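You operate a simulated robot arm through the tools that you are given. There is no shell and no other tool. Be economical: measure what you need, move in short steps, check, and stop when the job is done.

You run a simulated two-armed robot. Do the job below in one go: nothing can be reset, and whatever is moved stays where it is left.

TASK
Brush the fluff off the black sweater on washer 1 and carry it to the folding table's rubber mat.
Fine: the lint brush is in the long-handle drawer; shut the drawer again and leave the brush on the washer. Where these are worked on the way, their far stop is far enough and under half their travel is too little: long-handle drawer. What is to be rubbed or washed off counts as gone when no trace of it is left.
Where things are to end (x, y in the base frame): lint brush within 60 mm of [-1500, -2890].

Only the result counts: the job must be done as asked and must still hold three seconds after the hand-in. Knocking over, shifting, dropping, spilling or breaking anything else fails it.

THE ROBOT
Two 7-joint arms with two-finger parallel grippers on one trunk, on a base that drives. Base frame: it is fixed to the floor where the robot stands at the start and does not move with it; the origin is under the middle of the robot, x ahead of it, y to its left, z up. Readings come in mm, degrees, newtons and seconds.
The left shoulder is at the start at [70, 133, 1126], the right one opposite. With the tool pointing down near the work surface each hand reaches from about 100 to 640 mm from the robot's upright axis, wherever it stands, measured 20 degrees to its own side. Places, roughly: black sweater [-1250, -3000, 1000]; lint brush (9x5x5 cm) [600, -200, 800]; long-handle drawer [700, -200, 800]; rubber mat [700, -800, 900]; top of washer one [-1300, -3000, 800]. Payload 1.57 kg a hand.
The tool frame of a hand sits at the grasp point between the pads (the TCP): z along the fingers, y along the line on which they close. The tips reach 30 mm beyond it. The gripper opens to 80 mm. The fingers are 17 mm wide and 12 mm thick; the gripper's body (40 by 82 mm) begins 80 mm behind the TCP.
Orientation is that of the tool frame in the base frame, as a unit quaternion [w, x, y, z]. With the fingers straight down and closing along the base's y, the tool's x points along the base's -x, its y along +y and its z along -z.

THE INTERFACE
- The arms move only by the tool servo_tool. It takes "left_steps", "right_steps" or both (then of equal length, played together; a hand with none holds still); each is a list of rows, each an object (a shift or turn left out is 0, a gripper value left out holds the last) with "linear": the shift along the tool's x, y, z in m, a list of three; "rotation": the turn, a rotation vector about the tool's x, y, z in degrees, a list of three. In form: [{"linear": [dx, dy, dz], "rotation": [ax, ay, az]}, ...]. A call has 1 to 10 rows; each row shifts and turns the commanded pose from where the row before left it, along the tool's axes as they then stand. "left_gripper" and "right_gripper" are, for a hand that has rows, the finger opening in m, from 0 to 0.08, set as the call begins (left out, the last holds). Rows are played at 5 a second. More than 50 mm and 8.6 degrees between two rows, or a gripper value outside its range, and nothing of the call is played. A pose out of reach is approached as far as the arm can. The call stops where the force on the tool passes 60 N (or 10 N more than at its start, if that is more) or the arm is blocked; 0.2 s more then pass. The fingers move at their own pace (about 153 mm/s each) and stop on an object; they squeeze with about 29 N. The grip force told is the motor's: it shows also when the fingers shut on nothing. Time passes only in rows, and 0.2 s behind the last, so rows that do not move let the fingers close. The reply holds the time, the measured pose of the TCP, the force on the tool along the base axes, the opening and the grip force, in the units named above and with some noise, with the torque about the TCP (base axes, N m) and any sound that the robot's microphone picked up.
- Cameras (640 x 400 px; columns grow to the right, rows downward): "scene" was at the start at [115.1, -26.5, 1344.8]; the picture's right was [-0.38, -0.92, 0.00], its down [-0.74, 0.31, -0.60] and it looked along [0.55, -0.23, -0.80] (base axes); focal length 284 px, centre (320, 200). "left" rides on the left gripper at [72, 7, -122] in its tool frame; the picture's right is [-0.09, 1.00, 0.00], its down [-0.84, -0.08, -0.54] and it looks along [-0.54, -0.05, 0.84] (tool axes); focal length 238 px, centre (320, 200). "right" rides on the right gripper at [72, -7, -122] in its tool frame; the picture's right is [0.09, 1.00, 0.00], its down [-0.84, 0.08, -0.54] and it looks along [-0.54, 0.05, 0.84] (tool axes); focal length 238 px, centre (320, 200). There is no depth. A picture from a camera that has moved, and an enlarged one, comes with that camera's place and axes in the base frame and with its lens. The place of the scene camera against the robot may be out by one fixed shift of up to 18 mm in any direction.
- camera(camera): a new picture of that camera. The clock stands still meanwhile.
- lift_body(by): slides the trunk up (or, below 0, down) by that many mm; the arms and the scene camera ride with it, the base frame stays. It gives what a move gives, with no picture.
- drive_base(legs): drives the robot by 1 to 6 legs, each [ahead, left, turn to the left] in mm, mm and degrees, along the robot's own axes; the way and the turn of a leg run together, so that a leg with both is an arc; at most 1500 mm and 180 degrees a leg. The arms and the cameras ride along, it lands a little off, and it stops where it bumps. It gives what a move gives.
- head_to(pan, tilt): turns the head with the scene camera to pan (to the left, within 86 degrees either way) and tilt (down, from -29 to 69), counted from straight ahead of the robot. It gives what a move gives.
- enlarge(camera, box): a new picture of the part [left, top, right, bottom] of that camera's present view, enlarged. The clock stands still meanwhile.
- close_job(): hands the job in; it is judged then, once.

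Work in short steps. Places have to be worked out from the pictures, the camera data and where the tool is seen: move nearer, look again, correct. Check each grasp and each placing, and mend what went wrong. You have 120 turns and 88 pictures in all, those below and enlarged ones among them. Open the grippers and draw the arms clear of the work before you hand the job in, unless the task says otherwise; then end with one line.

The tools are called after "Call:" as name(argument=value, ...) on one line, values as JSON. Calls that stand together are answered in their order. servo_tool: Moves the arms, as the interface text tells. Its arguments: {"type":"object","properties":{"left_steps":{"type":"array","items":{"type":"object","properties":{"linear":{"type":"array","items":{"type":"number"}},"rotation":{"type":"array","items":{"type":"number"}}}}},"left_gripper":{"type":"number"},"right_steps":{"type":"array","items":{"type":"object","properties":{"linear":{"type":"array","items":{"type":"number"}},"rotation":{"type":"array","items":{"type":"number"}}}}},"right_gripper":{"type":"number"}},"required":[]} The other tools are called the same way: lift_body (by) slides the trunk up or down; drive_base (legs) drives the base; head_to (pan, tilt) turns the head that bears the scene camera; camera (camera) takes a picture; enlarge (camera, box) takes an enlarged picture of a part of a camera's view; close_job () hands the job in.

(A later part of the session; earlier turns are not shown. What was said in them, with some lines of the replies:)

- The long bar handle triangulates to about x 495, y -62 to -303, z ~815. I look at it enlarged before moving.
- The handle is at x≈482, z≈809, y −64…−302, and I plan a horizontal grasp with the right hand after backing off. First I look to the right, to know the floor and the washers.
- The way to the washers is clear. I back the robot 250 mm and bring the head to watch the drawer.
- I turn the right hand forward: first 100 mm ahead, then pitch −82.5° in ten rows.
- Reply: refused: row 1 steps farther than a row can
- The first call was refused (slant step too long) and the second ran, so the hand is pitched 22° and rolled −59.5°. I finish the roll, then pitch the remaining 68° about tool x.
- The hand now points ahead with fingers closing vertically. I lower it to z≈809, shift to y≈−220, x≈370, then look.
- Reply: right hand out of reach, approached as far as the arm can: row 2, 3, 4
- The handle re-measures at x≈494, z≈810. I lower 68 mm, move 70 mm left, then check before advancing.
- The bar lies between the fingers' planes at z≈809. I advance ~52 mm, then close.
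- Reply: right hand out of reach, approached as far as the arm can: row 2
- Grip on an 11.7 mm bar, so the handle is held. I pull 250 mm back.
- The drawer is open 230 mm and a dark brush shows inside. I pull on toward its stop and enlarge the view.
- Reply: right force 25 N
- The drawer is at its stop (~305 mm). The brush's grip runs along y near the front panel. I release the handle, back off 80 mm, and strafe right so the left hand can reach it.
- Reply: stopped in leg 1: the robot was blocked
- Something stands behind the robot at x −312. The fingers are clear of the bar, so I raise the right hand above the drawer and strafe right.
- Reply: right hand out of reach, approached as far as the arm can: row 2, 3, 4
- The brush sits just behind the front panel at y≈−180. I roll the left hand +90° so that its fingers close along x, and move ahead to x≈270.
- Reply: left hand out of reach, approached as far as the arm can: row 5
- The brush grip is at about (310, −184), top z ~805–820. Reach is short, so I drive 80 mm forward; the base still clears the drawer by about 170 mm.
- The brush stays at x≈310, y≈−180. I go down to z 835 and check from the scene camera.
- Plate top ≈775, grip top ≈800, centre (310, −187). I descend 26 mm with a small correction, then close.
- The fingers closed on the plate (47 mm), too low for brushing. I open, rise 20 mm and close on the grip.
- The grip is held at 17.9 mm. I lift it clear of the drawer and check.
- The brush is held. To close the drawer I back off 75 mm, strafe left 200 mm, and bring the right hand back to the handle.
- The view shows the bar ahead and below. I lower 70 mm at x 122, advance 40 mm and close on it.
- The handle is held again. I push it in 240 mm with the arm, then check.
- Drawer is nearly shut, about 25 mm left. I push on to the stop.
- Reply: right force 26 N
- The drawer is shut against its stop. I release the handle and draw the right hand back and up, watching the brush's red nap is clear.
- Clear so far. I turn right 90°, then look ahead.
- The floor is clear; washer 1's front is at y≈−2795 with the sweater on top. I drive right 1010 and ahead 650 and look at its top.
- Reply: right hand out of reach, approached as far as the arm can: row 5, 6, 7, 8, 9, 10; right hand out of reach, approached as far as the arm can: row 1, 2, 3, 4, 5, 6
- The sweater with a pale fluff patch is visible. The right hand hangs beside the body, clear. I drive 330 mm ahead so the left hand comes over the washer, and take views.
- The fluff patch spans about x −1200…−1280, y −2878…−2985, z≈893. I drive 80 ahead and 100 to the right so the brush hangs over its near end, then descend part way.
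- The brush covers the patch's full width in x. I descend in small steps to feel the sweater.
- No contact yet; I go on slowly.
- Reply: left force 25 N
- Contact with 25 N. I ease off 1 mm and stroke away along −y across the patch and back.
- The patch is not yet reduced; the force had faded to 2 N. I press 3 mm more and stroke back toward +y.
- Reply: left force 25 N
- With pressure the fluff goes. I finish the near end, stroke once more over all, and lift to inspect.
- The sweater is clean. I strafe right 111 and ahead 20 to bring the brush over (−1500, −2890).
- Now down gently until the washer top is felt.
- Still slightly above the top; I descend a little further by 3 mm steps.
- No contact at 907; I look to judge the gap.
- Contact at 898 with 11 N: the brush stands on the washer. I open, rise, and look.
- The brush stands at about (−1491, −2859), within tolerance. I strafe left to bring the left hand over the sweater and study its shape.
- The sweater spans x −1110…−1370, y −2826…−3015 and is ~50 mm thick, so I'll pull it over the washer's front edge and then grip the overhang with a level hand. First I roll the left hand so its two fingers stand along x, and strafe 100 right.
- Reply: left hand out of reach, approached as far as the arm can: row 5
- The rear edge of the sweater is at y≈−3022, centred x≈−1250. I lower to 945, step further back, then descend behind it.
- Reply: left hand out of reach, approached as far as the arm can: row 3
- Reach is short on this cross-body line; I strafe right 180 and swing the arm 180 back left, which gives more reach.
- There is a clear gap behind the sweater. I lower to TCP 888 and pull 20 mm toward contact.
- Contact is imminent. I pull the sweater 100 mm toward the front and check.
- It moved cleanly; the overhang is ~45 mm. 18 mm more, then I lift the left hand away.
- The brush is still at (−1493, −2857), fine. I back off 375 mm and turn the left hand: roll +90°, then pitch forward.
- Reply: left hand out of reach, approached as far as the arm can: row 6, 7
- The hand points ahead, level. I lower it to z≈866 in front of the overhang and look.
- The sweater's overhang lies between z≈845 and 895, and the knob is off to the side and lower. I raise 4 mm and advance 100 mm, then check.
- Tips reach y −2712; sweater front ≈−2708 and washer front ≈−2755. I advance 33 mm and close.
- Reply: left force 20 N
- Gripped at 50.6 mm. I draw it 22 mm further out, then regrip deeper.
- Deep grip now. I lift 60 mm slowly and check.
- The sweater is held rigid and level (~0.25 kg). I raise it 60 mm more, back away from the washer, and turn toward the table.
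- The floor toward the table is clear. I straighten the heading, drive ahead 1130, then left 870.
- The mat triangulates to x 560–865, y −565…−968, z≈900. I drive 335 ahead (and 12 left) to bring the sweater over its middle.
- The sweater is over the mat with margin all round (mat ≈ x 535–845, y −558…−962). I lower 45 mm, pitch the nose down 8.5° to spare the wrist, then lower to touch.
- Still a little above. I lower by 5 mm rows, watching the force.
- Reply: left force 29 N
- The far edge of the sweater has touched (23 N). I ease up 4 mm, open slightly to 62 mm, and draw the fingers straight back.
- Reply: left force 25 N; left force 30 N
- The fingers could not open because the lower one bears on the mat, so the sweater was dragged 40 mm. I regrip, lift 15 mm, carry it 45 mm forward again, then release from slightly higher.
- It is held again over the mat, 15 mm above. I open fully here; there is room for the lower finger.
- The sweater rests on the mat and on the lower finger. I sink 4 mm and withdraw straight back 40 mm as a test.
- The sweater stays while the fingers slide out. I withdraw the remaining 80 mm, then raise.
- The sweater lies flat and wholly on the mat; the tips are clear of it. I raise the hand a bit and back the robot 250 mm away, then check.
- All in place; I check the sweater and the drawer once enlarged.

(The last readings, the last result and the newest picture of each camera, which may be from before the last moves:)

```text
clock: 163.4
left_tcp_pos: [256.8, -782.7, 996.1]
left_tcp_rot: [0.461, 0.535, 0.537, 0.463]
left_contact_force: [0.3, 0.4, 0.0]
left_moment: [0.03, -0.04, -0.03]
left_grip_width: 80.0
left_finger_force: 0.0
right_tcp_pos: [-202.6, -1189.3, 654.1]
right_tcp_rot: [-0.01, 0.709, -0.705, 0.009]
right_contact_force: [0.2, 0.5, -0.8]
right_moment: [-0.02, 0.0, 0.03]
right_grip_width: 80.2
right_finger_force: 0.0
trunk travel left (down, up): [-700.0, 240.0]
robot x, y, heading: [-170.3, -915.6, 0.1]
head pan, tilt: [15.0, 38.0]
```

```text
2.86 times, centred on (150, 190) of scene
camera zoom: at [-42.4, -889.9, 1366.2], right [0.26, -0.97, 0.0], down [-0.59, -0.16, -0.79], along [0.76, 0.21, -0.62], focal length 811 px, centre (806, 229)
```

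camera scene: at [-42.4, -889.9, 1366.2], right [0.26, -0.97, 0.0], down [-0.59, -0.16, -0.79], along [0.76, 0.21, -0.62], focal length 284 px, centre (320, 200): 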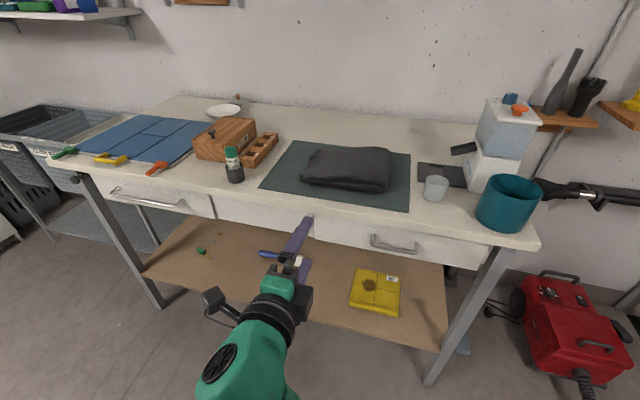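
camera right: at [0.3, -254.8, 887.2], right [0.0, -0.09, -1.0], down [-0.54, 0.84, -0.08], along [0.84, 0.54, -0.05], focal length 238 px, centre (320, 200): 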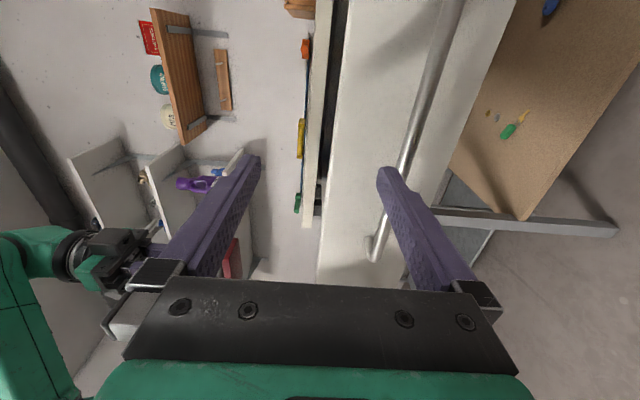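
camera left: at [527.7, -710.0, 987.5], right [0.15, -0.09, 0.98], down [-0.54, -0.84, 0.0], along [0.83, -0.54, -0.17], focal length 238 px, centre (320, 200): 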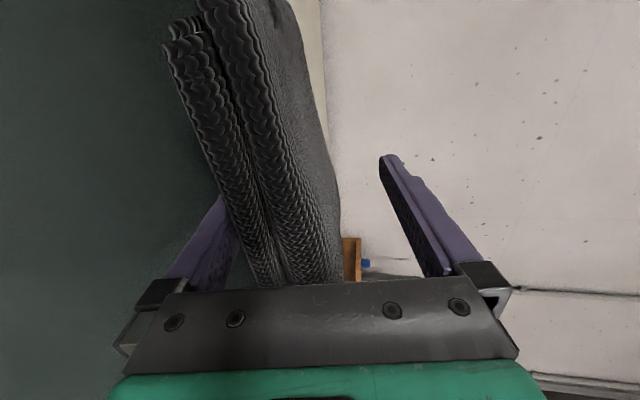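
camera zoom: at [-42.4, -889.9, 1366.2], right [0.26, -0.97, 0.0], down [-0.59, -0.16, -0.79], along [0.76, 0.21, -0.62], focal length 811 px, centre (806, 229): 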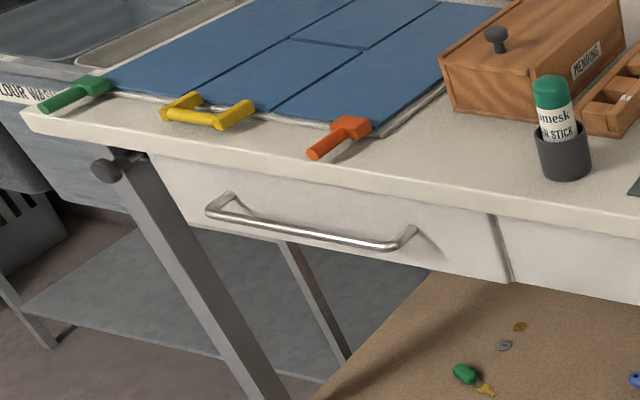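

The sweater is clean on the mat, the drawer is shut, both grippers are open and clear. I hand the job in.

Call:
close_job()

```text
The job is handed in.
```

The sweater is brushed clean and lies wholly on the rubber mat. The long-handle drawer is shut, and the lint brush is on washer 1 at about (−1493, −2857), roughly 34 mm from its target point and inside the 60 mm allowed.
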